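You operate a simulated robot arm through the tools that you are given. There is no shell and no other tool. Be economical: measure what you need, move in short steps, check, and stop when the job is done.

Carry out the task below with a simulated robot arm. There is one attempt and no reset: what you move stays moved.

## Task
Swap the stock box with the earliest date for the new one and leave the old one on the island.
Fine: the dated boxes are in the garden-side door; shut it again.
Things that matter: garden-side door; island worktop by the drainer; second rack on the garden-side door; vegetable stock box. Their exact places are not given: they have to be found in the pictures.

The check looks at the end state, three seconds after you hand in, the way a careful person would. Anything else that was tipped, shoved, dropped, spilled or broken makes it a failure.

## Robot
A 7-joint arm with a two-finger parallel gripper on a trunk, on a base that drives. Base frame: it is fixed to the floor where the robot stands at the start and does not move with it; the origin is under the middle of the robot, x ahead of it, y to its left, z up. Lengths are in mm, angles in rad, forces in N, time in s.
With the tool pointing down near the work surface it reaches from about 340 to 760 mm from the robot's upright axis, wherever it stands. Its first joint turns from -2.007 to 2.007 rad. Places, roughly: garden-side door [1000, 200, 1200]; island worktop by the drainer [-1200, -1000, 900]; second rack on the garden-side door [1000, 200, 1300]; vegetable stock box [-1000, -750, 1000]. Payload 3.91 kg.
The TCP is the grasp point between the finger pads, 30 mm short of the fingertips. In the tool frame z runs along the fingers and y along their closing line. The gripper opens to 110 mm. The fingers are 20 mm wide and 10 mm thick; the gripper's body (48 by 112 mm) begins 55 mm behind the TCP.
Orientation is told as [roll, pitch, yaw] about the base's x, y, z axes, in that order, counted from this pose: with the fingers straight down and closing along the base's y, the tool's x points along the base's -x, its y along +y and its z along -z.

## Interface
- The arm moves only by the tool apply_moves. Its argument "plan" is a list of rows, each an object (a shift or turn left out is 0, a gripper value left out holds the last) with "offset": the shift along the tool's x, y, z in mm, a list of three; "rotation": the turn, a rotation vector about the tool's x, y, z in rad, a list of three; "claw": the opening in per cent of the stroke, from 0 (shut) to 100 (fully open). In form: [{"offset": [x, y, z], "rotation": [ax, ay, az], "claw": claw}, ...]. A call has 1 to 20 rows; each row is the pose to reach, as a shift and turn from the pose commanded when the call began, along the tool's axes at that moment. Each row takes 0.2 s and may step no farther than 50 mm and 0.15 rad from the row before; otherwise, or with a gripper value out of range, the whole call is refused. A pose out of reach is approached as far as the arm can. The call stops where the force on the tool passes 90 N (or 10 N more than at its start, if that is more) or the arm is blocked; 0.2 s more then pass. Each finger travels about 108 mm/s and halts on what it meets, pressing with about 41 N; the grip force reading is that of the motor and also rises with nothing between the fingers. The clock runs only during rows and for 0.2 s after the last one: add rows that repeat a pose to give the fingers time. The reply holds the time, the measured pose of the TCP, the force on the tool along the base axes, the opening and the grip force, in the units named above and with some noise, with the torque about the TCP (base axes, N m) and any sound that the robot's microphone picked up.
- Cameras (640 x 400 px; columns grow to the right, rows downward): "scene" is now at [26.3, 149.4, 1711.8]; the picture's right is [-0.05, -1.00, 0.00], its down [-0.58, 0.03, -0.82] and it looks along [0.82, -0.04, -0.58] (base axes); focal length 254 px, centre (320, 200). "wrist" rides on the gripper at [72, 17, -103] in the tool frame; the picture's right is [-0.23, 0.97, 0.00], its down [-0.76, -0.18, -0.62] and it looks along [-0.61, -0.14, 0.78] (tool axes); focal length 222 px, centre (320, 200).
- grab_frame(camera): a new picture of that camera. It takes no simulated time.
- slide_trunk(by): slides the trunk up (or, below 0, down) by that many mm; the arm and the scene camera ride with it, the base frame stays. It gives what a move gives, with no picture.
- base_move(legs): drives the robot by 1 to 6 legs, each [ahead, turn to the left] in mm and rad, along the robot's own axes; the way and the turn of a leg run together, so that a leg with both is an arc; at most 1500 mm and 3.142 rad a leg. The arm and the cameras ride along, it lands a little off, and it stops where it bumps. It gives what a move gives.
- aim_head(pan, tilt): turns the head with the scene camera to pan (to the left, within 2.705 rad either way) and tilt (down, from -0.506 to 1.204), counted from straight ahead of the robot. It gives what a move gives.
- point_at(camera, pixels): there is no depth. For up to 12 entries [column, row, z] of the newest picture of that camera ("zoom" is the newest enlarged one), the place [x, y] in the base frame at which the ray of that pixel passes the height z, good to about 2 mm. It takes no simulated time.
- close_up(camera, box): a new picture of the part [left, top, right, bottom] of that camera's present view, enlarged. It takes no simulated time.
- finish_job(): hands the job in; it is judged then, once.

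Keep the steps short. Do not move on a guess: measure, check each grasp and each placing, and mend mistakes. In all there are 80 turns and 52 pictures (those below and enlarged ones count). Leave the gripper open and the arm clear of the work at the hand-in unless told otherwise, and finish with a single line.

The tools are called after "Emit:" by a JSON object that holds its "op" and its "data". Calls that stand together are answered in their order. apply_moves: Moves the arm, as the interface text tells. Its arguments: {"type":"object","properties":{"plan":{"type":"array","items":{"type":"object","properties":{"offset":{"type":"array","items":{"type":"number"}},"rotation":{"type":"array","items":{"type":"number"}},"claw":{"type":"number"}}}}},"required":["plan"]} The other tools are called the same way: slide_trunk (by) slides the trunk up or down; base_move (legs) drives the base; aim_head (pan, tilt) turns the head that bears the scene camera; grab_frame (camera) takes a picture; point_at (camera, pixels) gives the place at which the rays of pixels pass given heights; close_up (camera, box) takes an enlarged picture of a part of a camera's view; finish_job () hands the job in.

At the start:

```text
clock: 0.0
eef_pos: [470.6, 16.6, 1548.5]
ee_rot: [0.001, 0.0, -0.002]
wrist_force: [-0.5, -0.2, 0.6]
moment: [-0.02, 0.0, 0.01]
gripper_width: 110.0
finger_force: 0.0
trunk travel left (down, up): [-810.0, 180.0]
robot x, y, heading: [0.4, -2.2, 0.002]
head pan, tilt: [-0.052, 0.614]
```

scene: 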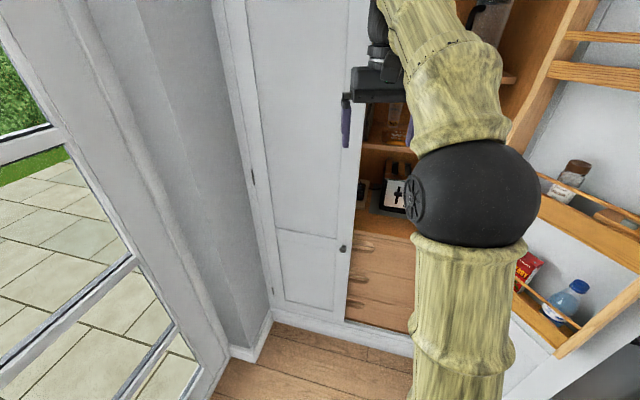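
wrist: 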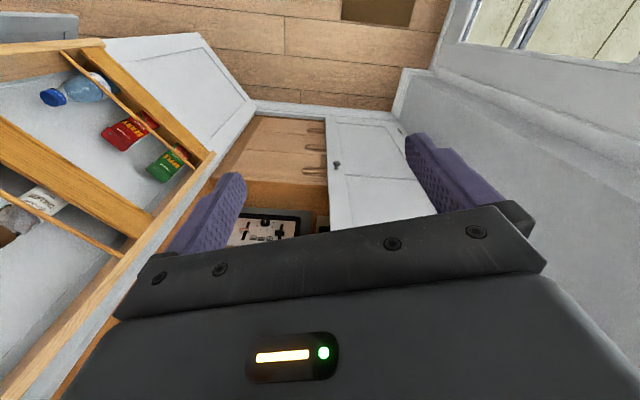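

The picture shows a cupboard with its left (garden-side) door shut and its right door open with racks. I'll turn the head left of the arm and look closer.

Emit:
{"op": "aim_head", "data": {"pan": 0.25, "tilt": 0.3}}

Emit:
{"op": "grab_frame", "data": {"camera": "scene"}}

```text
clock: 0.8
eef_pos: [471.4, 17.4, 1547.8]
ee_rot: [-0.001, 0.0, -0.001]
wrist_force: [-0.2, -0.1, -0.9]
moment: [0.02, 0.01, 0.01]
gripper_width: 110.4
finger_force: 0.1
trunk travel left (down, up): [-810.0, 180.0]
robot x, y, heading: [0.4, -3.9, -0.0]
head pan, tilt: [0.25, 0.3]
```

```text
49 pictures are left
```

scene: 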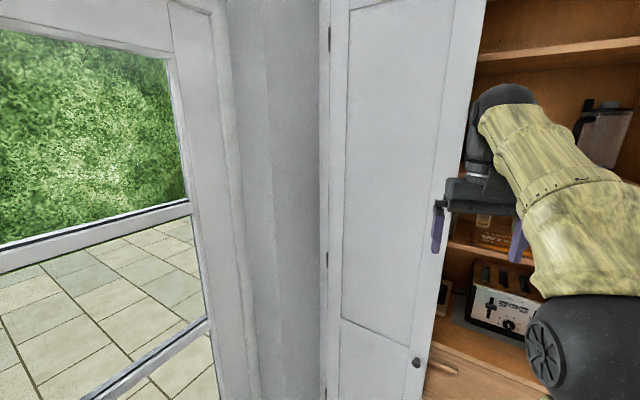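

The garden-side door is shut, with a knob at (417,362) and its hinges on the left. Next I look behind at the island, and at the open door on the right.

Emit:
{"op": "aim_head", "data": {"pan": -2.4, "tilt": 0.5}}

Emit:
{"op": "grab_frame", "data": {"camera": "scene"}}

Emit:
{"op": "aim_head", "data": {"pan": -0.7, "tilt": 0.5}}

Emit:
{"op": "grab_frame", "data": {"camera": "scene"}}

```text
clock: 3.2
eef_pos: [472.1, 16.1, 1547.8]
ee_rot: [0.001, -0.001, 0.0]
wrist_force: [0.4, -0.2, -0.4]
moment: [0.01, 0.0, 0.0]
gripper_width: 109.9
finger_force: 0.1
trunk travel left (down, up): [-810.0, 180.0]
robot x, y, heading: [1.2, -0.9, -0.004]
head pan, tilt: [-2.4, 0.499]
```

```text
48 pictures are left
```

scene: 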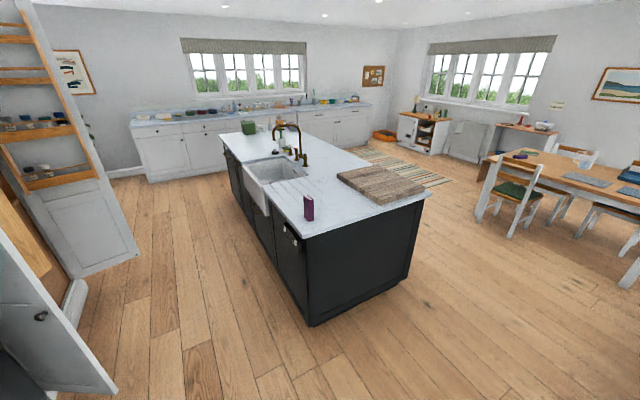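

```text
clock: 4.9
eef_pos: [469.8, 16.9, 1548.3]
ee_rot: [-0.001, 0.0, -0.001]
wrist_force: [-0.5, -0.1, 0.3]
moment: [-0.02, 0.03, -0.02]
gripper_width: 109.8
finger_force: 0.1
trunk travel left (down, up): [-810.0, 180.0]
robot x, y, heading: [-3.1, 2.7, -0.0]
head pan, tilt: [-0.7, 0.499]
```

```text
47 pictures are left
```

scene: 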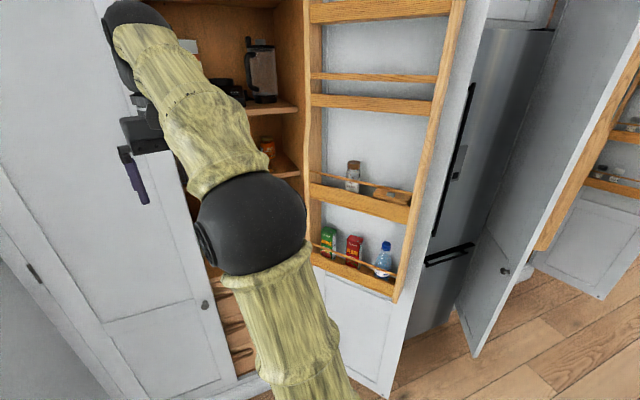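

The purple box at (308,207) on the island must be the new stock box. From the two start pictures I triangulate the garden-side knob at about (861, 0, 842). I'll turn the tool to point forward.

Emit:
{"op": "apply_moves", "data": {"plan": [{"rotation": [0, -0.14, 0]}, {"rotation": [0, -0.28, 0]}, {"rotation": [0, -0.42, 0]}, {"rotation": [0, -0.56, 0]}, {"rotation": [0, -0.7, 0]}, {"rotation": [0, -0.84, 0]}, {"rotation": [0, -0.98, 0]}, {"rotation": [0, -1.12, 0]}, {"rotation": [0, -1.26, 0]}, {"rotation": [0, -1.4, 0]}, {"rotation": [0, -1.5, 0]}, {"rotation": [0, -1.571, 0]}, {"rotation": [0, -1.571, 0]}]}}

Emit:
{"op": "aim_head", "data": {"pan": 0.1, "tilt": 0.7}}

Emit:
{"op": "grab_frame", "data": {"camera": "scene"}}

```text
clock: 7.7
eef_pos: [485.3, 19.6, 1525.9]
ee_rot: [-2.94, -1.569, 2.938]
wrist_force: [-0.9, -1.1, -0.3]
moment: [-0.01, 0.0, -0.03]
gripper_width: 110.1
finger_force: 0.0
out of reach, approached as far as the arm can: row 8, 9, 10, 11, 12, 13
trunk travel left (down, up): [-810.0, 180.0]
robot x, y, heading: [-1.2, 1.2, 0.005]
head pan, tilt: [-0.7, 0.499]
```

```text
clock: 8.8
eef_pos: [487.6, 19.9, 1524.8]
ee_rot: [-2.591, -1.572, 2.591]
wrist_force: [0.3, -0.3, -1.1]
moment: [-0.01, -0.01, -0.01]
gripper_width: 110.0
finger_force: 0.0
trunk travel left (down, up): [-810.0, 180.0]
robot x, y, heading: [-0.1, 2.1, 0.005]
head pan, tilt: [0.099, 0.7]
```

```text
46 pictures are left
```

scene: 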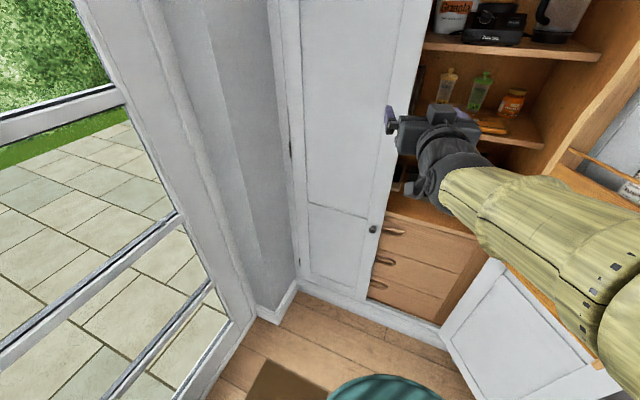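

Tool points forward. Measuring the knob ray (372,229), door corners and the open right door's foot before lowering.

Emit:
{"op": "point_at", "data": {"camera": "scene", "pixels": [[373, 229, 842], [373, 229, 900], [363, 298, 100], [300, 278, 100], [445, 347, 100], [614, 391, 100], [600, 366, 450], [484, 262, 600], [292, 160, 1000]]}}

Emit:
{"op": "close_up", "data": {"camera": "scene", "box": [280, 120, 480, 245]}}

```text
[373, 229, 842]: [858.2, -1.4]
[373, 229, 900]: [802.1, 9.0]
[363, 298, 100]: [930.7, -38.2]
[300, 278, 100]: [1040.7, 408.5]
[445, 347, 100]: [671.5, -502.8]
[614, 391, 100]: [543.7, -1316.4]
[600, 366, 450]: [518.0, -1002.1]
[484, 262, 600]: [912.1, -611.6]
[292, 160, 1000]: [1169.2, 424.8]
```

```text
3.20 times, centred on (380, 182) of scene
```

zoom: 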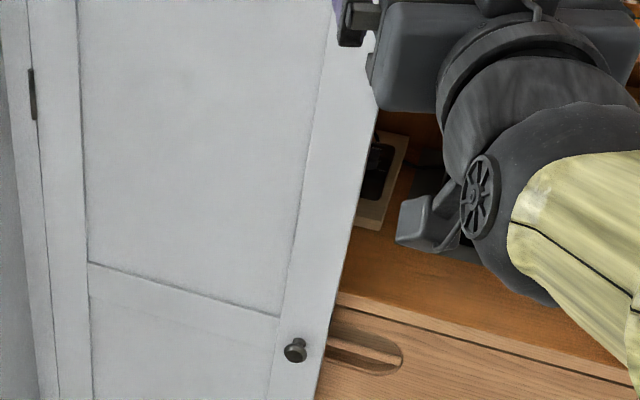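

Knob confirmed at (858, -1, 842). Sliding the trunk down so the tool is at knob height.

Emit:
{"op": "slide_trunk", "data": {"by": -300}}

Emit:
{"op": "slide_trunk", "data": {"by": -383}}

Emit:
{"op": "grab_frame", "data": {"camera": "wrist"}}

Emit:
{"op": "grab_frame", "data": {"camera": "scene"}}

```text
clock: 11.8
eef_pos: [488.0, 19.8, 1222.6]
ee_rot: [0.068, -1.566, -0.068]
wrist_force: [-0.1, -0.3, -0.5]
moment: [0.03, -0.01, 0.0]
gripper_width: 109.9
finger_force: 0.1
trunk travel left (down, up): [-510.0, 480.0]
robot x, y, heading: [0.5, 0.2, -0.001]
head pan, tilt: [0.099, 0.7]
```

```text
clock: 15.5
eef_pos: [509.2, 16.9, 812.8]
ee_rot: [0.09, -1.506, -0.091]
wrist_force: [0.5, 0.6, 0.6]
moment: [-0.01, 0.0, 0.0]
gripper_width: 110.0
finger_force: 0.0
trunk travel left (down, up): [-127.0, 863.0]
robot x, y, heading: [-1.5, 2.6, 0.0]
head pan, tilt: [0.099, 0.7]
```

```text
44 pictures are left
```

wrist: 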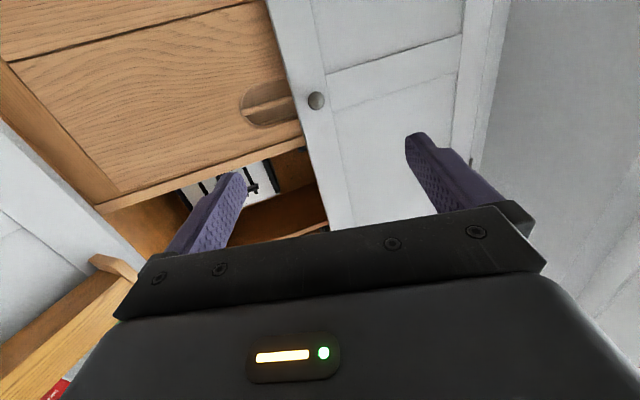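

```text
43 pictures are left
```

scene: 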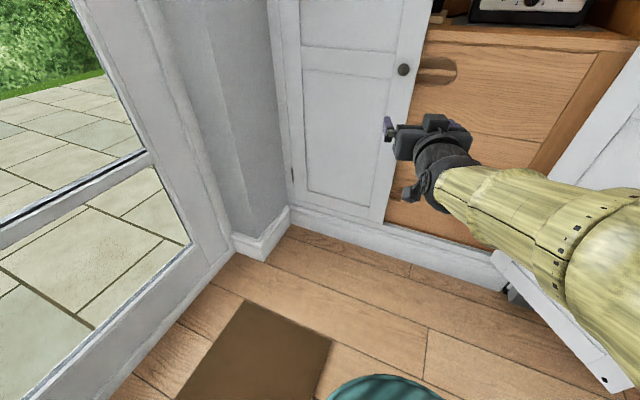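

The wrist picture (upside down) shows the knob at (316,100). Checking its ray from both cameras.

Emit:
{"op": "point_at", "data": {"camera": "wrist", "pixels": [[316, 100, 842], [316, 100, 835], [316, 100, 850]]}}

Emit:
{"op": "point_at", "data": {"camera": "scene", "pixels": [[403, 70, 842], [403, 70, 835], [403, 70, 850]]}}

```text
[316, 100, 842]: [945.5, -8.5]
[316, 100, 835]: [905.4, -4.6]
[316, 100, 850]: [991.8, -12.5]
```

```text
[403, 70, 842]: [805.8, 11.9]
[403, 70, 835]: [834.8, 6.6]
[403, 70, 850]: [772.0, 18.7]
```

Knob now fixes at about (864, 0, 829). I'll step toward it and check the pose.

Emit:
{"op": "apply_moves", "data": {"plan": [{"offset": [0, -5, 40]}, {"offset": [-5, -10, 80]}, {"offset": [-10, -16, 120]}, {"offset": [-10, -16, 160]}, {"offset": [-10, -16, 200]}, {"offset": [-10, -16, 200]}]}}

```text
clock: 16.9
eef_pos: [687.4, 3.4, 850.9]
ee_rot: [3.137, -1.57, -3.137]
wrist_force: [-0.5, -0.1, -1.0]
moment: [-0.01, -0.02, 0.0]
gripper_width: 109.9
finger_force: 0.1
trunk travel left (down, up): [-127.0, 863.0]
robot x, y, heading: [0.1, 1.7, 0.001]
head pan, tilt: [0.099, 0.7]
```

Pose is clean now. Lowering by 22 mm, closing to ~55 mm, and approaching to 40 mm short, then look.

Emit:
{"op": "apply_moves", "data": {"plan": [{"offset": [11, -2, 30], "claw": 55}, {"offset": [22, -4, 60], "claw": 55}, {"offset": [22, -4, 95], "claw": 55}, {"offset": [22, -4, 115], "claw": 55}, {"offset": [22, -4, 115], "claw": 55}]}}

Emit:
{"op": "grab_frame", "data": {"camera": "wrist"}}

Emit:
{"op": "close_up", "data": {"camera": "scene", "box": [320, 20, 480, 120]}}

```text
clock: 18.1
eef_pos: [800.6, -0.6, 830.1]
ee_rot: [-1.004, -1.571, 1.008]
wrist_force: [0.2, -0.2, 0.9]
moment: [0.0, -0.01, -0.05]
gripper_width: 60.5
finger_force: 0.0
trunk travel left (down, up): [-127.0, 863.0]
robot x, y, heading: [-2.1, 0.2, 0.001]
head pan, tilt: [0.099, 0.7]
```

```text
42 pictures are left
```

wrist: 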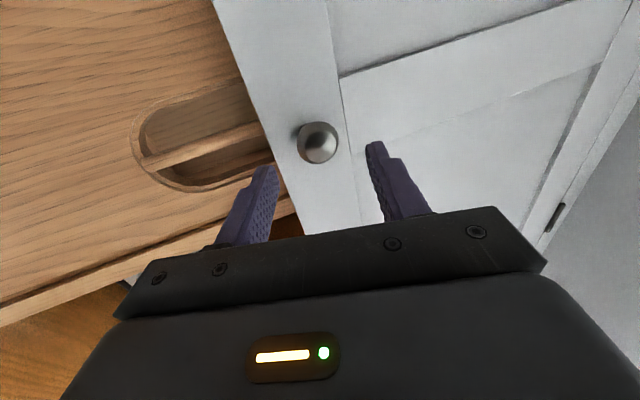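

```text
4.00 times, centred on (400, 70) of scene
```

zoom: 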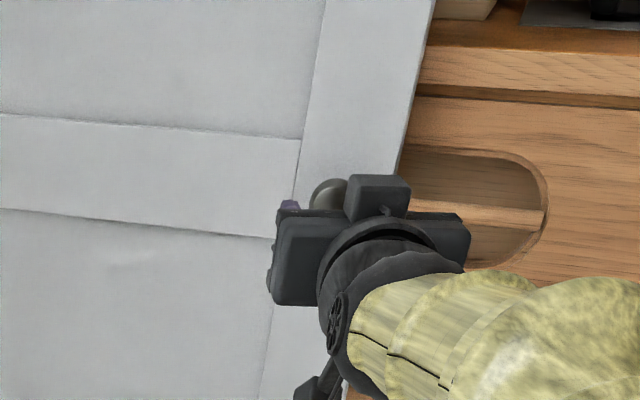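

The knob lies centred between the fingers (ray at x=864 gives y≈-2, z≈831). Advancing 50 mm and closing.

Emit:
{"op": "apply_moves", "data": {"plan": [{"offset": [0, -1, 25]}, {"offset": [0, -1, 50]}, {"offset": [0, -1, 50], "claw": 0}, {"offset": [0, -1, 50], "claw": 0}, {"offset": [0, -1, 50], "claw": 0}]}}

```text
clock: 18.8
eef_pos: [845.1, -7.3, 832.0]
ee_rot: [0.253, -1.556, -0.263]
wrist_force: [-77.6, 3.3, -10.3]
moment: [0.22, 0.65, -3.1]
gripper_width: 48.0
finger_force: 41.2
trunk travel left (down, up): [-127.0, 863.0]
robot x, y, heading: [2.8, 2.0, 0.001]
head pan, tilt: [0.099, 0.7]
stopped in row 3: the force on the tool passed its limit at 122 N (the readings are from after the stop); the commanded pose is now the measured one
```

Contact: -78 N on the tool, so the tips touch the door face. Backing off 8 mm and looking.

Emit:
{"op": "apply_moves", "data": {"plan": [{"offset": [0, 3, -5], "claw": 45}, {"offset": [0, 6, -8], "claw": 45}, {"offset": [0, 6, -8], "claw": 45}]}}

Emit:
{"op": "grab_frame", "data": {"camera": "wrist"}}

```text
clock: 19.6
eef_pos: [842.9, 0.7, 826.5]
ee_rot: [0.162, -1.555, -0.171]
wrist_force: [0.1, 1.2, 1.0]
moment: [0.01, 0.0, 0.03]
gripper_width: 49.7
finger_force: 0.1
trunk travel left (down, up): [-127.0, 863.0]
robot x, y, heading: [0.9, -0.6, 0.002]
head pan, tilt: [0.099, 0.7]
```

```text
40 pictures are left
```

wrist: 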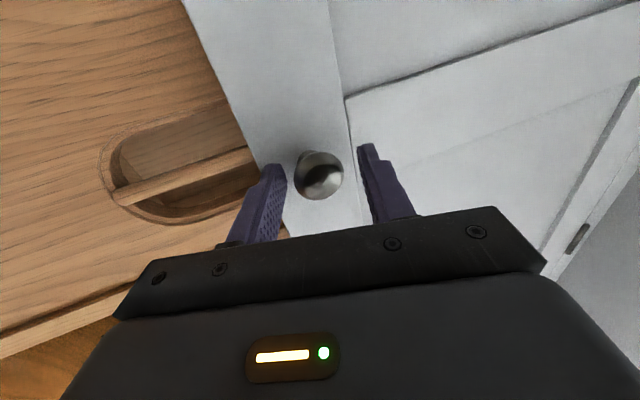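

Knob at (318,176) sits between the fingers, no load. Closing on it.

Emit:
{"op": "apply_moves", "data": {"plan": [{"offset": [0, 0, 0], "claw": 0}, {"offset": [0, 0, 0], "claw": 0}, {"offset": [0, 0, 0], "claw": 0}]}}

Emit:
{"op": "grab_frame", "data": {"camera": "wrist"}}

```text
clock: 20.4
eef_pos: [842.2, -0.4, 825.9]
ee_rot: [0.162, -1.555, -0.171]
wrist_force: [-1.0, -3.9, -1.7]
moment: [-0.07, -0.19, -0.21]
gripper_width: 36.4
finger_force: 45.6
trunk travel left (down, up): [-127.0, 863.0]
robot x, y, heading: [-0.6, 1.2, 0.0]
head pan, tilt: [0.099, 0.7]
```

```text
39 pictures are left
```

wrist: 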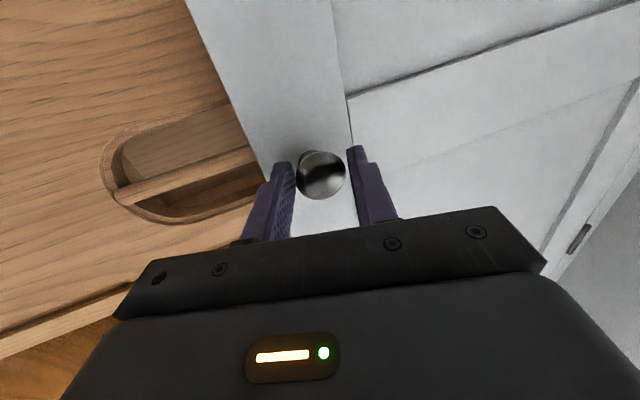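

Grip is firm on the knob (36 mm). Pulling the door open along its arc (hinge ≈ (890, 362)), first 0.2 rad.

Emit:
{"op": "apply_moves", "data": {"plan": [{"offset": [0, 2, -18], "rotation": [0.05, 0, 0]}, {"offset": [0, 6.6, -36], "rotation": [0.1, 0, 0]}, {"offset": [0, 11, -53], "rotation": [0.15, 0, 0]}, {"offset": [0, 16.7, -71], "rotation": [0.2, 0, 0]}, {"offset": [0, 16.7, -71], "rotation": [0.2, 0, 0]}]}}

Emit:
{"op": "grab_frame", "data": {"camera": "scene"}}

```text
clock: 21.6
eef_pos: [773.9, 36.4, 826.5]
ee_rot: [-0.124, -1.556, -0.057]
wrist_force: [38.0, 57.5, 15.5]
moment: [-0.21, -0.28, 0.85]
gripper_width: 36.0
finger_force: 45.1
trunk travel left (down, up): [-127.0, 863.0]
robot x, y, heading: [0.3, 0.7, 0.005]
head pan, tilt: [0.099, 0.7]
```

```text
38 pictures are left
```

scene: 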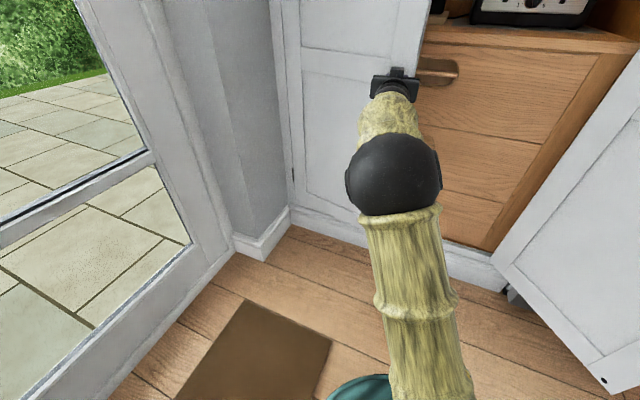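

The measured path (842,0)→(774,36) fits a hinge at (995,397) with radius 424: the door was already ajar by ~0.24 rad. Continuing on that corrected arc.

Emit:
{"op": "apply_moves", "data": {"plan": [{"offset": [0, 26.9, -21.4], "rotation": [0.05, 0, 0]}, {"offset": [0, 35.5, -40.7], "rotation": [0.1, 0, 0]}, {"offset": [0, 45.5, -59.5], "rotation": [0.15, 0, 0]}, {"offset": [0, 55.5, -78.2], "rotation": [0.2, 0, 0]}, {"offset": [0, 79.1, -113.4], "rotation": [0.3, 0, 0]}, {"offset": [0, 106.1, -146], "rotation": [0.4, 0, 0]}, {"offset": [0, 136.2, -175.7], "rotation": [0.5, 0, 0]}, {"offset": [0, 136.2, -175.7], "rotation": [0.5, 0, 0]}]}}

Emit:
{"op": "grab_frame", "data": {"camera": "scene"}}

```text
clock: 23.4
eef_pos: [633.9, 191.5, 827.3]
ee_rot: [-0.898, -1.554, 0.2]
wrist_force: [41.7, 23.0, -1.5]
moment: [-0.73, -0.73, 0.67]
gripper_width: 36.1
finger_force: 45.0
trunk travel left (down, up): [-127.0, 863.0]
robot x, y, heading: [3.2, 1.5, 0.002]
head pan, tilt: [0.099, 0.7]
```

```text
37 pictures are left
```

scene: 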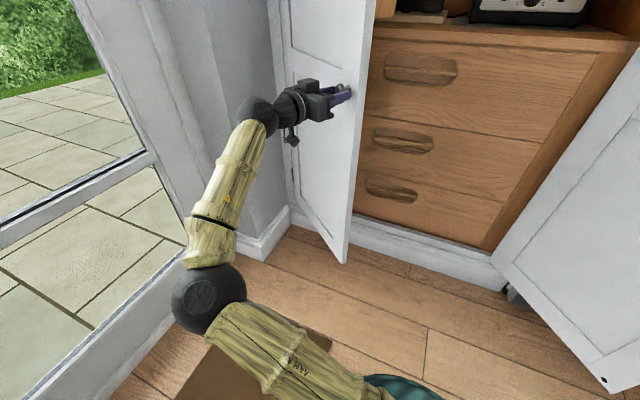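

Door is at ~54°, knob held. It must open further for the rack, so I release, back off, and swing the tool round to the inside of the door's free edge (about (648,143)).

Emit:
{"op": "apply_moves", "data": {"plan": [{"claw": 70}, {"claw": 70}, {"offset": [0, 0, -40]}, {"offset": [0, 0, -80]}, {"offset": [0, -46.6, -68.1], "rotation": [-0.1, 0, 0]}, {"offset": [0, -90.5, -50.2], "rotation": [-0.22, 0, 0]}, {"offset": [0, -135.9, -31], "rotation": [-0.35, 0, 0]}, {"offset": [0, -177.5, -5.8], "rotation": [-0.49, 0, 0]}, {"offset": [0, -211.3, 27.1], "rotation": [-0.63, 0, 0]}, {"offset": [0, -230.9, 70.2], "rotation": [-0.77, 0, 0]}, {"offset": [0, -223.8, 116.9], "rotation": [-0.91, 0, 0], "claw": 0}, {"offset": [0, -194.5, 151], "rotation": [-1.05, 0, 0], "claw": 0}, {"offset": [0, -194.5, 151], "rotation": [-1.19, 0, 0], "claw": 0}, {"offset": [0, -194.5, 151], "rotation": [-1.33, 0, 0], "claw": 0}, {"offset": [0, -194.5, 151], "rotation": [-1.33, 0, 0], "claw": 0}]}}

Emit:
{"op": "aim_head", "data": {"pan": 0.1, "tilt": 0.45}}

Emit:
{"op": "grab_frame", "data": {"camera": "scene"}}

```text
clock: 25.6
eef_pos: [501.3, 34.7, 859.3]
ee_rot: [-1.845, -1.364, 1.831]
wrist_force: [-0.6, 1.4, -0.1]
moment: [0.0, 0.01, -0.02]
gripper_width: 77.0
finger_force: 0.0
trunk travel left (down, up): [-127.0, 863.0]
robot x, y, heading: [1.2, -1.3, 0.0]
head pan, tilt: [0.099, 0.7]
stopped in row 10: the arm was blocked; the commanded pose is now the measured one
```

```text
clock: 26.4
eef_pos: [502.3, 34.9, 859.3]
ee_rot: [-1.848, -1.365, 1.828]
wrist_force: [-0.8, 0.3, -0.2]
moment: [0.01, 0.0, 0.01]
gripper_width: 76.9
finger_force: 0.0
trunk travel left (down, up): [-127.0, 863.0]
robot x, y, heading: [1.5, 2.6, 0.002]
head pan, tilt: [0.099, 0.45]
```

```text
36 pictures are left
```

scene: 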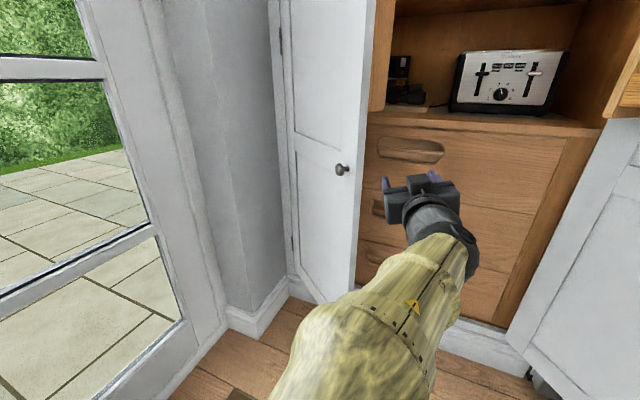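

The arm was blocked near its close-in limit; tool is at (502,35), level, yaw ≈0, door untouched at 54°. I move forward-right and straighten the roll.

Emit:
{"op": "apply_moves", "data": {"plan": [{"offset": [9, -15, 18], "rotation": [0, 0, 0.04], "claw": 70}, {"offset": [18, -30, 36], "rotation": [0, 0, 0.08], "claw": 0}, {"offset": [30, -45, 56], "rotation": [0, 0, 0.14], "claw": 0}, {"offset": [44, -55, 80], "rotation": [0, 0, 0.2], "claw": 0}, {"offset": [44, -55, 100], "rotation": [0, 0, 0.2], "claw": 0}, {"offset": [44, -55, 100], "rotation": [0, 0, 0.2], "claw": 0}]}}

```text
clock: 27.8
eef_pos: [604.4, -29.1, 833.3]
ee_rot: [3.098, -1.515, -3.106]
wrist_force: [0.6, 0.3, 1.1]
moment: [-0.01, -0.01, -0.03]
gripper_width: 0.1
finger_force: 37.2
trunk travel left (down, up): [-127.0, 863.0]
robot x, y, heading: [0.3, 2.1, -0.001]
head pan, tilt: [0.099, 0.45]
```

Now at (604,-29,833), fingers shut. I check the height of the rack frame's bottom on the door's inner side, seen at (377,112), before pushing under it.

Emit:
{"op": "point_at", "data": {"camera": "scene", "pixels": [[377, 110, 860], [377, 110, 900], [377, 110, 880], [369, 113, 880], [366, 140, 830], [355, 285, 400], [341, 169, 828]]}}

Emit:
{"op": "close_up", "data": {"camera": "scene", "box": [280, 0, 520, 150]}}

```text
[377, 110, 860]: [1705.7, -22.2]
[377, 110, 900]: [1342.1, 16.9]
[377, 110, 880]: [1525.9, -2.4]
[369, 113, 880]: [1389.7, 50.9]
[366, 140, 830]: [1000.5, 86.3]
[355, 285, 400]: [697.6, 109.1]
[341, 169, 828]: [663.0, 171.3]
```

```text
2.67 times, centred on (400, 75) of scene
```

zoom: 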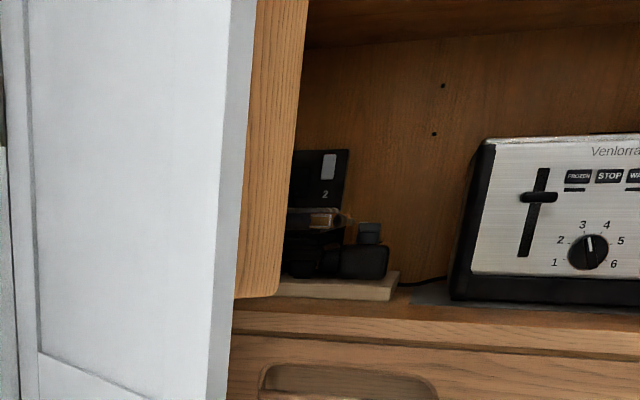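

Rack frame's bottom is at z≈964, so pushing at z≈833 is under it. Swinging in behind the door edge and pushing it to ~90°.

Emit:
{"op": "apply_moves", "data": {"plan": [{"offset": [0, 15, 36], "rotation": [-0.14, 0, 0]}, {"offset": [0, 45, 72], "rotation": [-0.28, 0, 0]}, {"offset": [0, 85, 96], "rotation": [-0.42, 0, 0]}, {"offset": [0, 129, 112], "rotation": [-0.56, 0, 0]}, {"offset": [0, 153, 94], "rotation": [-0.57, 0, 0]}, {"offset": [0, 176, 76], "rotation": [-0.57, 0, 0]}, {"offset": [0, 209, 52.6], "rotation": [-0.47, 0, 0]}, {"offset": [0, 244, 32.5], "rotation": [-0.37, 0, 0]}, {"offset": [0, 280.5, 16.3], "rotation": [-0.27, 0, 0]}, {"offset": [0, 318.6, 3.8], "rotation": [-0.17, 0, 0]}, {"offset": [0, 357.8, -5.2], "rotation": [-0.07, 0, 0]}, {"offset": [0, 397.7, -10], "rotation": [0, 0, 0]}, {"offset": [0, 397.7, -10], "rotation": [0, 0, 0]}]}}

Emit:
{"op": "grab_frame", "data": {"camera": "scene"}}

```text
clock: 30.6
eef_pos: [597.8, 369.6, 832.7]
ee_rot: [3.096, -1.515, -3.108]
wrist_force: [0.3, -0.1, 0.8]
moment: [0.02, 0.01, -0.01]
gripper_width: 0.0
finger_force: 37.8
trunk travel left (down, up): [-127.0, 863.0]
robot x, y, heading: [-3.6, 1.4, -0.002]
head pan, tilt: [0.099, 0.45]
```

```text
34 pictures are left
```

scene: 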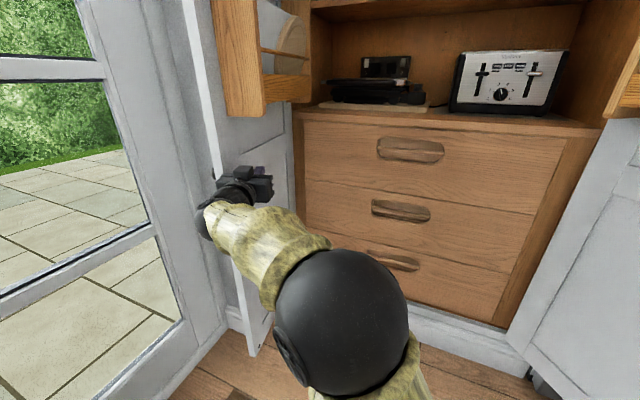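

Door is at about 90°, no load. Withdrawing the arm to the right and raising the trunk to look at the door racks.

Emit:
{"op": "apply_moves", "data": {"plan": [{"offset": [0, -40, 0]}, {"offset": [0, -85, 0]}, {"offset": [0, -130, 0]}, {"offset": [0, -175, 0]}, {"offset": [0, -220, 0]}, {"offset": [0, -265, 0]}, {"offset": [0, -310, 0]}, {"offset": [0, -355, 0]}, {"offset": [0, -400, 0]}]}}

Emit:
{"op": "slide_trunk", "data": {"by": 430}}

Emit:
{"op": "aim_head", "data": {"pan": 0.45, "tilt": 0.3}}

Emit:
{"op": "grab_frame", "data": {"camera": "scene"}}

```text
clock: 32.5
eef_pos: [594.0, -32.0, 832.6]
ee_rot: [3.107, -1.514, -3.12]
wrist_force: [0.3, 0.7, 0.5]
moment: [0.03, -0.01, 0.02]
gripper_width: 0.1
finger_force: 37.5
trunk travel left (down, up): [-127.0, 863.0]
robot x, y, heading: [-0.3, -0.1, 0.002]
head pan, tilt: [0.099, 0.45]
```

```text
refused: 430 is not a number from -400 to 400
```

```text
clock: 33.4
eef_pos: [594.3, -33.1, 832.5]
ee_rot: [3.099, -1.516, -3.11]
wrist_force: [-0.8, 0.3, -0.3]
moment: [-0.02, 0.03, -0.01]
gripper_width: 0.0
finger_force: 37.7
trunk travel left (down, up): [-127.0, 863.0]
robot x, y, heading: [3.0, -2.5, -0.003]
head pan, tilt: [0.45, 0.3]
```

```text
33 pictures are left
```

scene: 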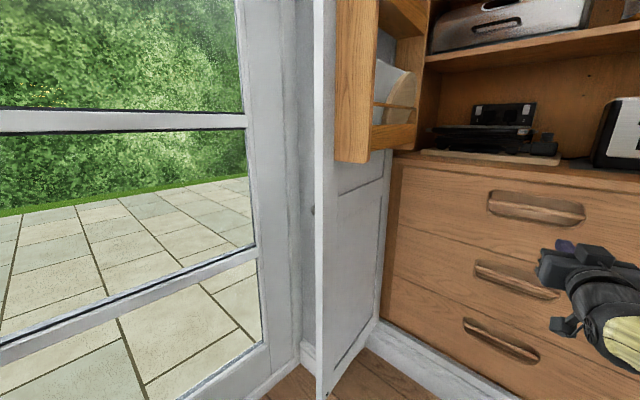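

Slide limited to 400 per call; sliding up 400 and looking again.

Emit:
{"op": "slide_trunk", "data": {"by": 400}}

Emit:
{"op": "aim_head", "data": {"pan": 0.45, "tilt": 0.15}}

Emit:
{"op": "grab_frame", "data": {"camera": "scene"}}

```text
clock: 37.2
eef_pos: [593.7, -33.9, 1230.7]
ee_rot: [3.101, -1.516, -3.11]
wrist_force: [0.5, 0.0, -1.2]
moment: [0.05, -0.02, -0.01]
gripper_width: 0.0
finger_force: 37.9
trunk travel left (down, up): [-527.0, 463.0]
robot x, y, heading: [-1.9, -1.5, 0.002]
head pan, tilt: [0.45, 0.3]
```

```text
clock: 37.9
eef_pos: [594.6, -32.5, 1231.4]
ee_rot: [3.099, -1.514, -3.11]
wrist_force: [0.1, 0.1, -0.6]
moment: [-0.03, 0.01, -0.01]
gripper_width: 0.0
finger_force: 37.2
trunk travel left (down, up): [-527.0, 463.0]
robot x, y, heading: [1.5, -1.2, -0.001]
head pan, tilt: [0.45, 0.15]
```

```text
32 pictures are left
```

scene: 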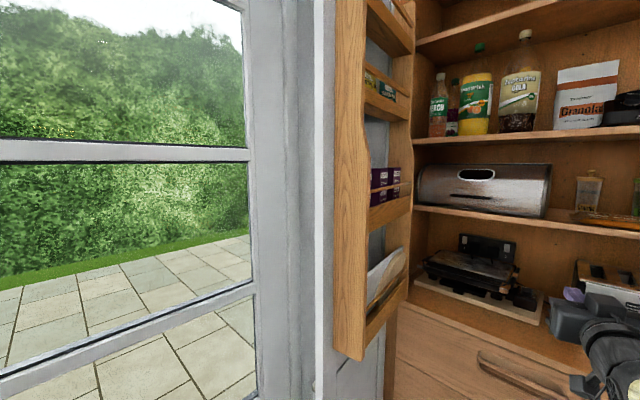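

Purple boxes stand in the second rack at (385,185), hidden by the rack's side. I drive 200 mm ahead (arm stays short of the cupboard), then turn the tool left to face the rack.

Emit:
{"op": "base_move", "data": {"legs": [[200, 0]]}}

Emit:
{"op": "apply_moves", "data": {"plan": [{"offset": [0, -20, 0], "rotation": [-0.14, 0, 0]}, {"offset": [0, -40, 0], "rotation": [-0.28, 0, 0]}, {"offset": [0, -60, 0], "rotation": [-0.42, 0, 0]}, {"offset": [0, -60, 0], "rotation": [-0.56, 0, 0]}, {"offset": [0, -60, 0], "rotation": [-0.7, 0, 0]}, {"offset": [0, -60, 0], "rotation": [-0.84, 0, 0]}, {"offset": [0, -60, 0], "rotation": [-0.98, 0, 0]}, {"offset": [0, -60, 0], "rotation": [-1.12, 0, 0]}, {"offset": [0, -60, 0], "rotation": [-1.26, 0, 0]}, {"offset": [0, -60, 0], "rotation": [-1.4, 0, 0]}, {"offset": [0, -60, 0], "rotation": [-1.5, 0, 0]}, {"offset": [0, -60, 0], "rotation": [-1.5, 0, 0]}]}}

Emit:
{"op": "grab_frame", "data": {"camera": "wrist"}}

```text
clock: 39.7
eef_pos: [795.1, -36.7, 1234.5]
ee_rot: [3.076, -1.515, -3.087]
wrist_force: [0.6, -0.2, 0.1]
moment: [-0.05, -0.02, 0.02]
gripper_width: 0.1
finger_force: 37.9
trunk travel left (down, up): [-527.0, 463.0]
robot x, y, heading: [203.9, -0.5, -0.003]
head pan, tilt: [0.45, 0.15]
```

```text
clock: 42.3
eef_pos: [806.9, -75.5, 1226.5]
ee_rot: [-1.344, -1.524, 2.834]
wrist_force: [-0.2, -1.1, 0.7]
moment: [0.0, 0.01, 0.01]
gripper_width: 0.0
finger_force: 37.3
trunk travel left (down, up): [-527.0, 463.0]
robot x, y, heading: [202.1, 4.1, -0.006]
head pan, tilt: [0.45, 0.15]
```

```text
31 pictures are left
```

wrist: 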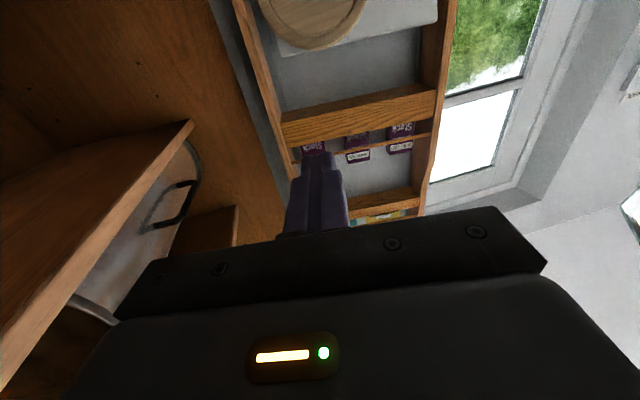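

Upside down, I see purple boxes at (312,148), (357,145), (401,138) in the rack. Enlarging.

Emit:
{"op": "close_up", "data": {"camera": "wrist", "box": [280, 80, 440, 180]}}

Emit:
{"op": "aim_head", "data": {"pan": 0.9, "tilt": 0.2}}

Emit:
{"op": "grab_frame", "data": {"camera": "scene"}}

```text
4.00 times, centred on (360, 130) of wrist
```

zoom: 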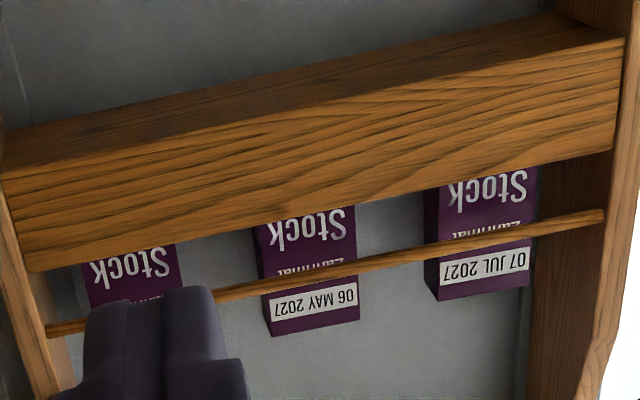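

```text
clock: 43.2
eef_pos: [806.7, -76.2, 1226.9]
ee_rot: [-1.353, -1.523, 2.841]
wrist_force: [0.9, -1.3, 0.1]
moment: [0.01, 0.03, -0.01]
gripper_width: 0.1
finger_force: 37.8
trunk travel left (down, up): [-527.0, 463.0]
robot x, y, heading: [202.8, -1.2, 0.0]
head pan, tilt: [0.901, 0.201]
```

```text
29 pictures are left
```

scene: 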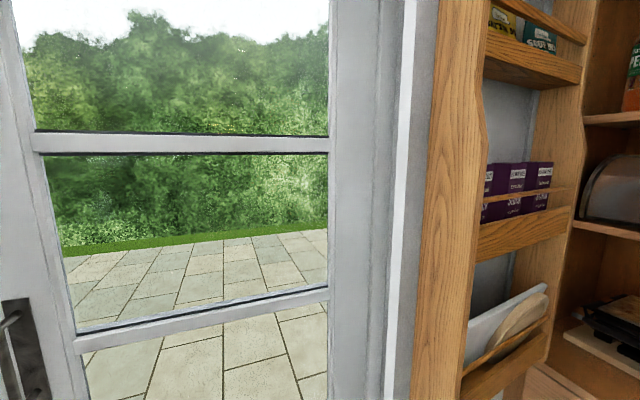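

Middle box reads 06 MAY 2027, the free-edge one 07 JUL 2027; the hinge-side one is hidden. Enlarging the scene view.

Emit:
{"op": "close_up", "data": {"camera": "scene", "box": [468, 145, 580, 215]}}

Emit:
{"op": "point_at", "data": {"camera": "wrist", "pixels": [[360, 158, 1330], [360, 158, 1300], [401, 147, 1330], [401, 147, 1300], [311, 155, 1330], [311, 155, 1300], [363, 142, 1300], [363, 142, 1270]]}}

Emit:
{"op": "point_at", "data": {"camera": "scene", "pixels": [[517, 165, 1330], [517, 165, 1360], [545, 165, 1330], [545, 165, 1360], [490, 168, 1330]]}}

```text
5.71 times, centred on (524, 180) of scene
```

zoom: 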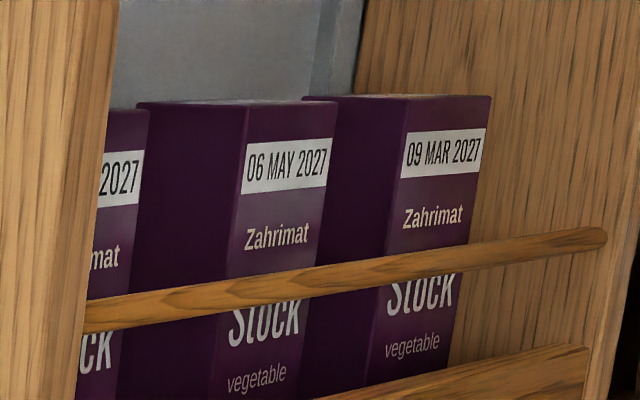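

```text
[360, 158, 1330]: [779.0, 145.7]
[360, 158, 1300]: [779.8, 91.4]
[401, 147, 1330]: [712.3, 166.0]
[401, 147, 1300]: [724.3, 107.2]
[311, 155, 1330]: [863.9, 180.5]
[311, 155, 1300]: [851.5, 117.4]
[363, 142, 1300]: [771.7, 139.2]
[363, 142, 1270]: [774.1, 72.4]
```

```text
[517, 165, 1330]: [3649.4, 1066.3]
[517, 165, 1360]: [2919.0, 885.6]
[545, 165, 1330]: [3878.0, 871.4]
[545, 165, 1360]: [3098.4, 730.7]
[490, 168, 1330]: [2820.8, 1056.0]
```

The hinge-side box reads 09 MAR 2027 — the earliest. Now for geometry: raise the trunk 200 and open the fingers so the wrist camera sees the rack squarely.

Emit:
{"op": "slide_trunk", "data": {"by": 200}}

Emit:
{"op": "apply_moves", "data": {"plan": [{"claw": 100}, {"claw": 100}, {"claw": 100}]}}

Emit:
{"op": "grab_frame", "data": {"camera": "wrist"}}

Emit:
{"op": "aim_head", "data": {"pan": 0.7, "tilt": 0.5}}

Emit:
{"op": "grab_frame", "data": {"camera": "scene"}}

```text
clock: 45.4
eef_pos: [807.3, -76.2, 1425.2]
ee_rot: [-1.349, -1.525, 2.838]
wrist_force: [0.2, -0.7, -0.3]
moment: [-0.03, 0.01, -0.03]
gripper_width: 0.2
finger_force: 37.8
trunk travel left (down, up): [-727.0, 263.0]
robot x, y, heading: [201.2, -0.8, -0.003]
head pan, tilt: [0.901, 0.201]
```

```text
clock: 46.2
eef_pos: [808.3, -75.5, 1426.0]
ee_rot: [-1.349, -1.526, 2.84]
wrist_force: [-0.4, 0.6, -0.3]
moment: [-0.02, 0.02, 0.02]
gripper_width: 110.1
finger_force: 0.1
trunk travel left (down, up): [-727.0, 263.0]
robot x, y, heading: [202.1, -0.3, 0.001]
head pan, tilt: [0.901, 0.201]
```

```text
27 pictures are left
```

wrist: 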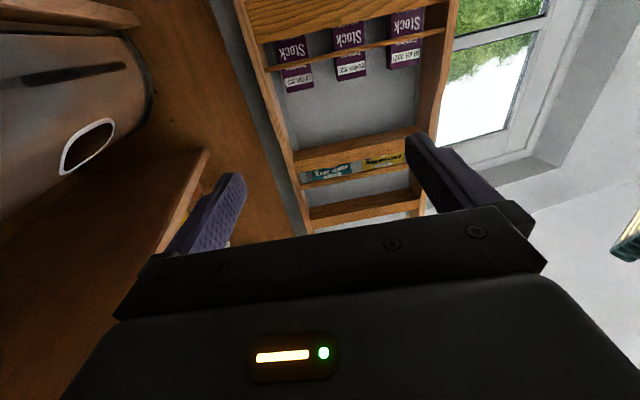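

```text
clock: 47.0
eef_pos: [807.4, -75.8, 1426.6]
ee_rot: [-1.35, -1.524, 2.837]
wrist_force: [0.0, -0.1, -0.4]
moment: [0.01, -0.01, -0.01]
gripper_width: 110.0
finger_force: 0.0
trunk travel left (down, up): [-727.0, 263.0]
robot x, y, heading: [201.9, -3.3, 0.0]
head pan, tilt: [0.7, 0.499]
```

```text
26 pictures are left
```

scene: 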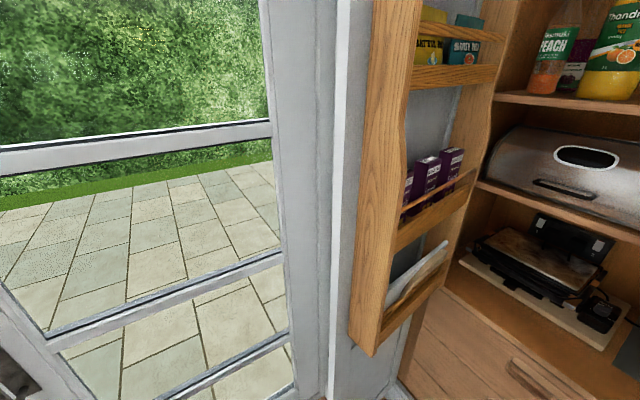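

Enlarging the boxes in the wrist view for corner positions.

Emit:
{"op": "close_up", "data": {"camera": "wrist", "box": [250, 0, 460, 131]}}

Emit:
{"op": "close_up", "data": {"camera": "scene", "box": [380, 120, 508, 200]}}

```text
3.05 times, centred on (355, 66) of wrist
```

zoom: 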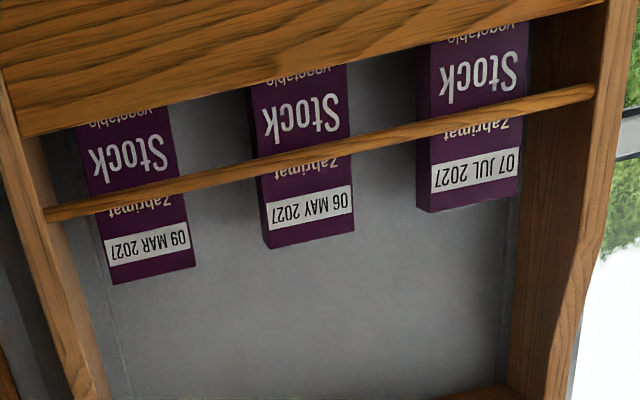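

```text
5.00 times, centred on (444, 160) of scene
```

zoom: 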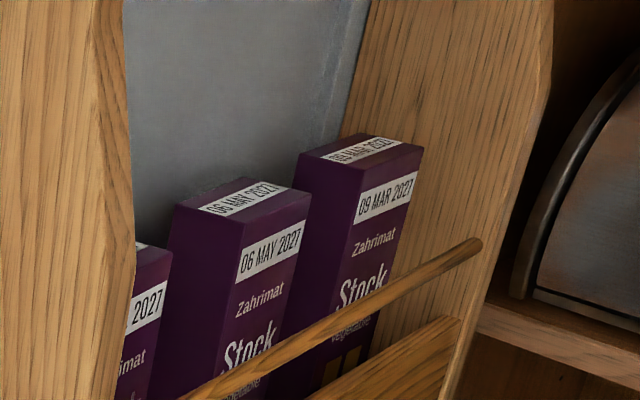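

Measuring rays of the top front corners in both views.

Emit:
{"op": "point_at", "data": {"camera": "wrist", "pixels": [[286.8, 93, 1400], [286.8, 93, 1450], [314.3, 87.1, 1400], [314.3, 87.1, 1450], [338, 81.6, 1400], [338, 81.6, 1450], [366.5, 75.7, 1400], [366.5, 75.7, 1450], [389.4, 69.8, 1450], [420.2, 64.5, 1450]]}}

Emit:
{"op": "point_at", "data": {"camera": "zoom", "pixels": [[424, 147, 1400], [424, 147, 1450], [358, 168, 1400], [358, 168, 1450], [311, 193, 1400], [311, 193, 1450], [245, 222, 1400], [245, 222, 1450], [307, 152, 1450], [370, 133, 1450]]}}

```text
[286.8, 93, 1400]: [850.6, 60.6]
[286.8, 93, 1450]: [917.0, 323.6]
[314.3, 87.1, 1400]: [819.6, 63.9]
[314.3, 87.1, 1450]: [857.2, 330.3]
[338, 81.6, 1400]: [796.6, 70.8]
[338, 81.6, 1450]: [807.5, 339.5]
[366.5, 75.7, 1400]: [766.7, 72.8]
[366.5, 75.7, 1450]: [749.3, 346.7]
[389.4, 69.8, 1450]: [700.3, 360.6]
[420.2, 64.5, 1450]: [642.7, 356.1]
```

```text
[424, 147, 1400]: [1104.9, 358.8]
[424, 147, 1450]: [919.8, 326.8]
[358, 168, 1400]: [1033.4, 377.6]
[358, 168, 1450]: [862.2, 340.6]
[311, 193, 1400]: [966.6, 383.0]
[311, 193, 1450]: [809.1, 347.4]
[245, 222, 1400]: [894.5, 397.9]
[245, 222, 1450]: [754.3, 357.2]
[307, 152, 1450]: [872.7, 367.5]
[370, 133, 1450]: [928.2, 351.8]
```

Both views agree: box tops at z≈1450; 09 MAR box front corners (917,325) and (858,333), so its face is turned ~-0.14 rad, depth ~31. Now the bar and front board heights.

Emit:
{"op": "point_at", "data": {"camera": "wrist", "pixels": [[299.3, 65.5, 1400], [299.3, 59.6, 1400], [299.3, 34.3, 1370], [299.3, 34.3, 1360], [265, 70, 1400], [274.2, 131, 1500]]}}

Emit:
{"op": "point_at", "data": {"camera": "zoom", "pixels": [[476, 240, 1400], [400, 283, 1400], [400, 298, 1400], [460, 320, 1350], [460, 320, 1380]]}}

```text
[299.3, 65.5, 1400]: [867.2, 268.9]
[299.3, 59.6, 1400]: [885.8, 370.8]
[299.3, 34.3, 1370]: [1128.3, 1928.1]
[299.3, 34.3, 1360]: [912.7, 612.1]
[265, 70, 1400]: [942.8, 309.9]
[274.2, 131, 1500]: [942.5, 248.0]
```

```text
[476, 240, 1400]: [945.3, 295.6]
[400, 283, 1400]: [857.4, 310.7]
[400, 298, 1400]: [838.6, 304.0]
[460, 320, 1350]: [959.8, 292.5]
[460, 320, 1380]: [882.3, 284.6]
```

Bar top is at z≈1403 and ~28 mm in front of the boxes; the fingers can grip the box sides above it at z≈1431. Moving to 100 mm before the 09 MAR box, opening 76 mm, and measuring the upper shelf for lift room.

Emit:
{"op": "point_at", "data": {"camera": "wrist", "pixels": [[300, 151, 1500], [300, 151, 1600], [410, 129, 1500], [410, 129, 1600]]}}

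Emit:
{"op": "apply_moves", "data": {"plan": [{"offset": [-1, -6, 44], "rotation": [0.01, 0, 0.01], "claw": 69}, {"offset": [-2, -12, 88], "rotation": [0.02, 0, 0.02]}, {"offset": [-3, -18, 132], "rotation": [0.03, 0, 0.03]}, {"offset": [-4, -24, 176], "rotation": [0.04, 0, 0.04]}, {"offset": [-5, -30, 220], "rotation": [0.053, 0, 0.046]}, {"offset": [-6, -35, 264], "rotation": [0.053, 0, 0.046]}, {"offset": [-6.4, -39.7, 308], "rotation": [0.053, 0, 0.046]}, {"offset": [-6.4, -39.7, 308], "rotation": [0.053, 0, 0.046]}]}}

Emit:
{"op": "grab_frame", "data": {"camera": "wrist"}}

```text
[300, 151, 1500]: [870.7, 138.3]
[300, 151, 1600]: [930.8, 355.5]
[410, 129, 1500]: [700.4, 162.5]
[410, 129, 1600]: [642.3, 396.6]
```

```text
clock: 48.8
eef_pos: [872.5, 227.0, 1429.6]
ee_rot: [0.132, -1.562, 1.304]
wrist_force: [-0.3, -0.2, 0.2]
moment: [-0.02, -0.01, 0.0]
gripper_width: 76.0
finger_force: 0.2
trunk travel left (down, up): [-727.0, 263.0]
robot x, y, heading: [203.0, -1.0, -0.001]
head pan, tilt: [0.7, 0.499]
```

```text
23 pictures are left
```

wrist: 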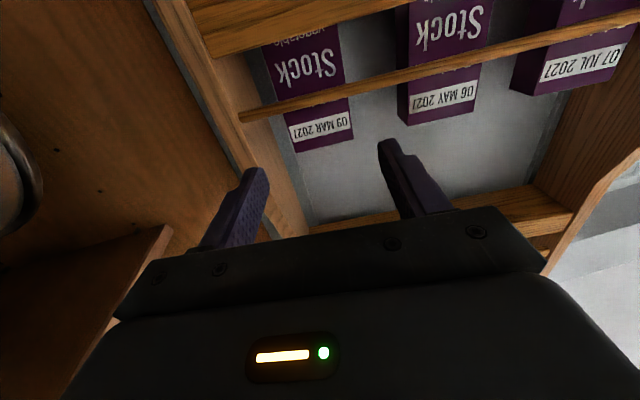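

Upper shelf bottom is at z≈1575: ~115 mm of lift room. Verifying corner rays (296,152), (353,138) at z=1450, and finger clearance to the rack side.

Emit:
{"op": "point_at", "data": {"camera": "wrist", "pixels": [[296, 152, 1450], [353, 138, 1450], [404, 125, 1450], [474, 108, 1450], [241, 117, 1400], [265, 170, 1450]]}}

```text
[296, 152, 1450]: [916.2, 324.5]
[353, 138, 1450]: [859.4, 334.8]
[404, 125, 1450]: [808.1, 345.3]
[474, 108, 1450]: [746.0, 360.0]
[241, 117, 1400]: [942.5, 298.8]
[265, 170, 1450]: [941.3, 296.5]
```

Corners confirm. Advancing 101 mm to the grasp, slowly at the end.

Emit:
{"op": "apply_moves", "data": {"plan": [{"offset": [-1.5, -1.4, 35], "rotation": [0.03, 0, 0]}, {"offset": [-1.5, -1.4, 65], "rotation": [0.03, 0, 0]}, {"offset": [-1.5, -1.4, 85], "rotation": [0.03, 0, 0]}, {"offset": [-1.5, -1.4, 100], "rotation": [0.03, 0, 0]}, {"offset": [-1.5, -1.4, 100], "rotation": [0.03, 0, 0]}]}}

Emit:
{"op": "grab_frame", "data": {"camera": "wrist"}}

```text
clock: 50.0
eef_pos: [888.5, 327.4, 1430.7]
ee_rot: [0.091, -1.563, 1.316]
wrist_force: [-0.1, -0.6, -0.2]
moment: [-0.01, -0.02, -0.01]
gripper_width: 76.0
finger_force: 0.0
trunk travel left (down, up): [-727.0, 263.0]
robot x, y, heading: [200.1, -0.9, -0.001]
head pan, tilt: [0.7, 0.499]
```

```text
22 pictures are left
```

wrist: 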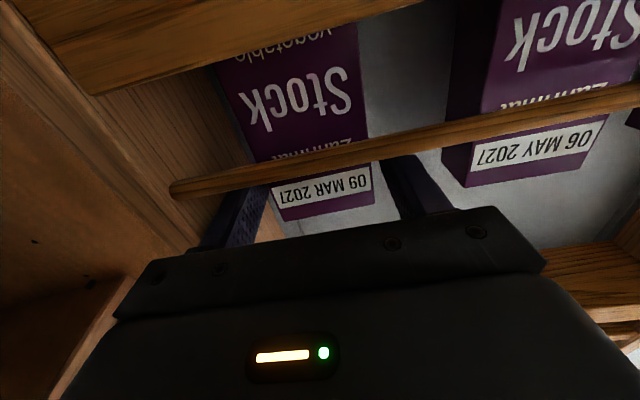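

Fingers straddle the 09 MAR box, no contact. Closing and lifting 10 mm.

Emit:
{"op": "apply_moves", "data": {"plan": [{"claw": 0}, {"claw": 0}, {"claw": 0}, {"offset": [-5, 0, 0], "claw": 0}, {"offset": [-10, 0, 0], "claw": 0}, {"offset": [-10, 0, 0], "claw": 0}]}}

```text
clock: 51.4
eef_pos: [887.4, 327.4, 1440.6]
ee_rot: [0.12, -1.561, 1.29]
wrist_force: [-0.2, 0.4, -2.0]
moment: [-0.03, 0.01, 0.01]
gripper_width: 59.8
finger_force: 41.2
trunk travel left (down, up): [-727.0, 263.0]
robot x, y, heading: [202.9, -4.7, 0.003]
head pan, tilt: [0.7, 0.499]
```

Held (59.8 mm wide, ~2 N weight). Lifting another 85 mm under the upper shelf (top to ≈1545) and checking bar clearance.

Emit:
{"op": "apply_moves", "data": {"plan": [{"offset": [-30, 0, 0]}, {"offset": [-60, 0, 0]}, {"offset": [-85, 0, 0]}, {"offset": [-85, 0, 0]}]}}

Emit:
{"op": "grab_frame", "data": {"camera": "wrist"}}

Emit:
{"op": "close_up", "data": {"camera": "scene", "box": [380, 60, 540, 160]}}

```text
clock: 52.4
eef_pos: [877.6, 328.7, 1516.4]
ee_rot: [0.345, -1.558, 1.059]
wrist_force: [0.5, 0.1, -2.1]
moment: [0.0, -0.02, 0.04]
gripper_width: 59.7
finger_force: 40.9
out of reach, approached as far as the arm can: row 3, 4
trunk travel left (down, up): [-727.0, 263.0]
robot x, y, heading: [206.0, -1.9, -0.002]
head pan, tilt: [0.7, 0.499]
```

```text
21 pictures are left
```

wrist: 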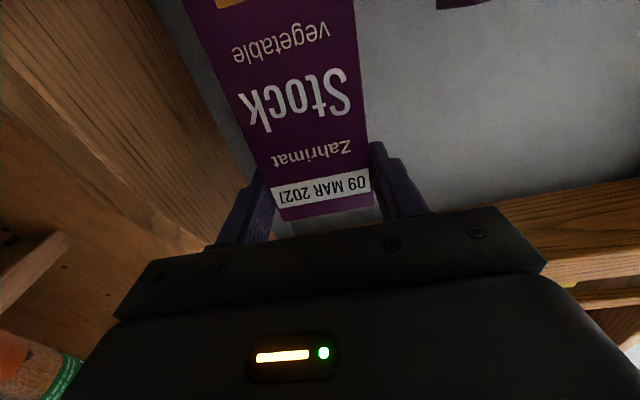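

```text
4.00 times, centred on (460, 110) of scene
```

zoom: 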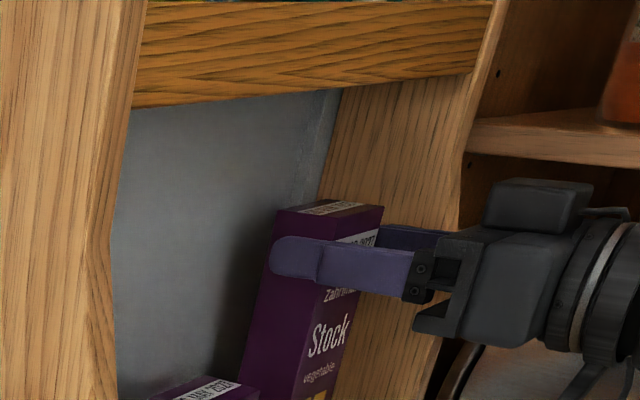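

The arm alone is at its limit (z 1516). The trunk gives the remaining lift: up 25 mm, then check the box's bottom against the bar.

Emit:
{"op": "slide_trunk", "data": {"by": 25}}

Emit:
{"op": "close_up", "data": {"camera": "scene", "box": [390, 70, 518, 230]}}

```text
clock: 53.1
eef_pos: [875.1, 329.0, 1543.7]
ee_rot: [0.134, -1.561, 1.269]
wrist_force: [0.5, -0.8, -2.3]
moment: [-0.03, 0.01, 0.0]
gripper_width: 59.5
finger_force: 41.5
trunk travel left (down, up): [-752.0, 238.0]
robot x, y, heading: [203.3, -2.2, 0.001]
head pan, tilt: [0.7, 0.499]
```

```text
2.50 times, centred on (454, 150) of scene
```

zoom: 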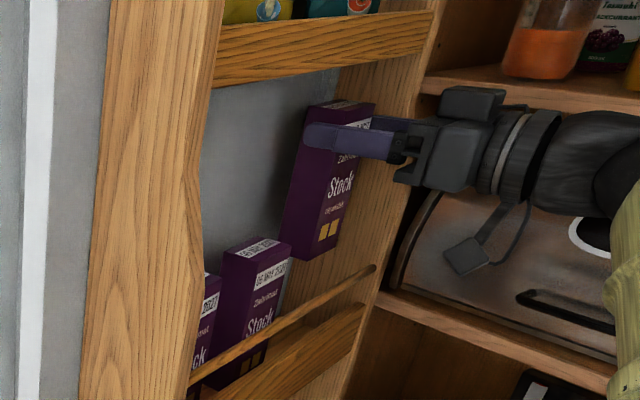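

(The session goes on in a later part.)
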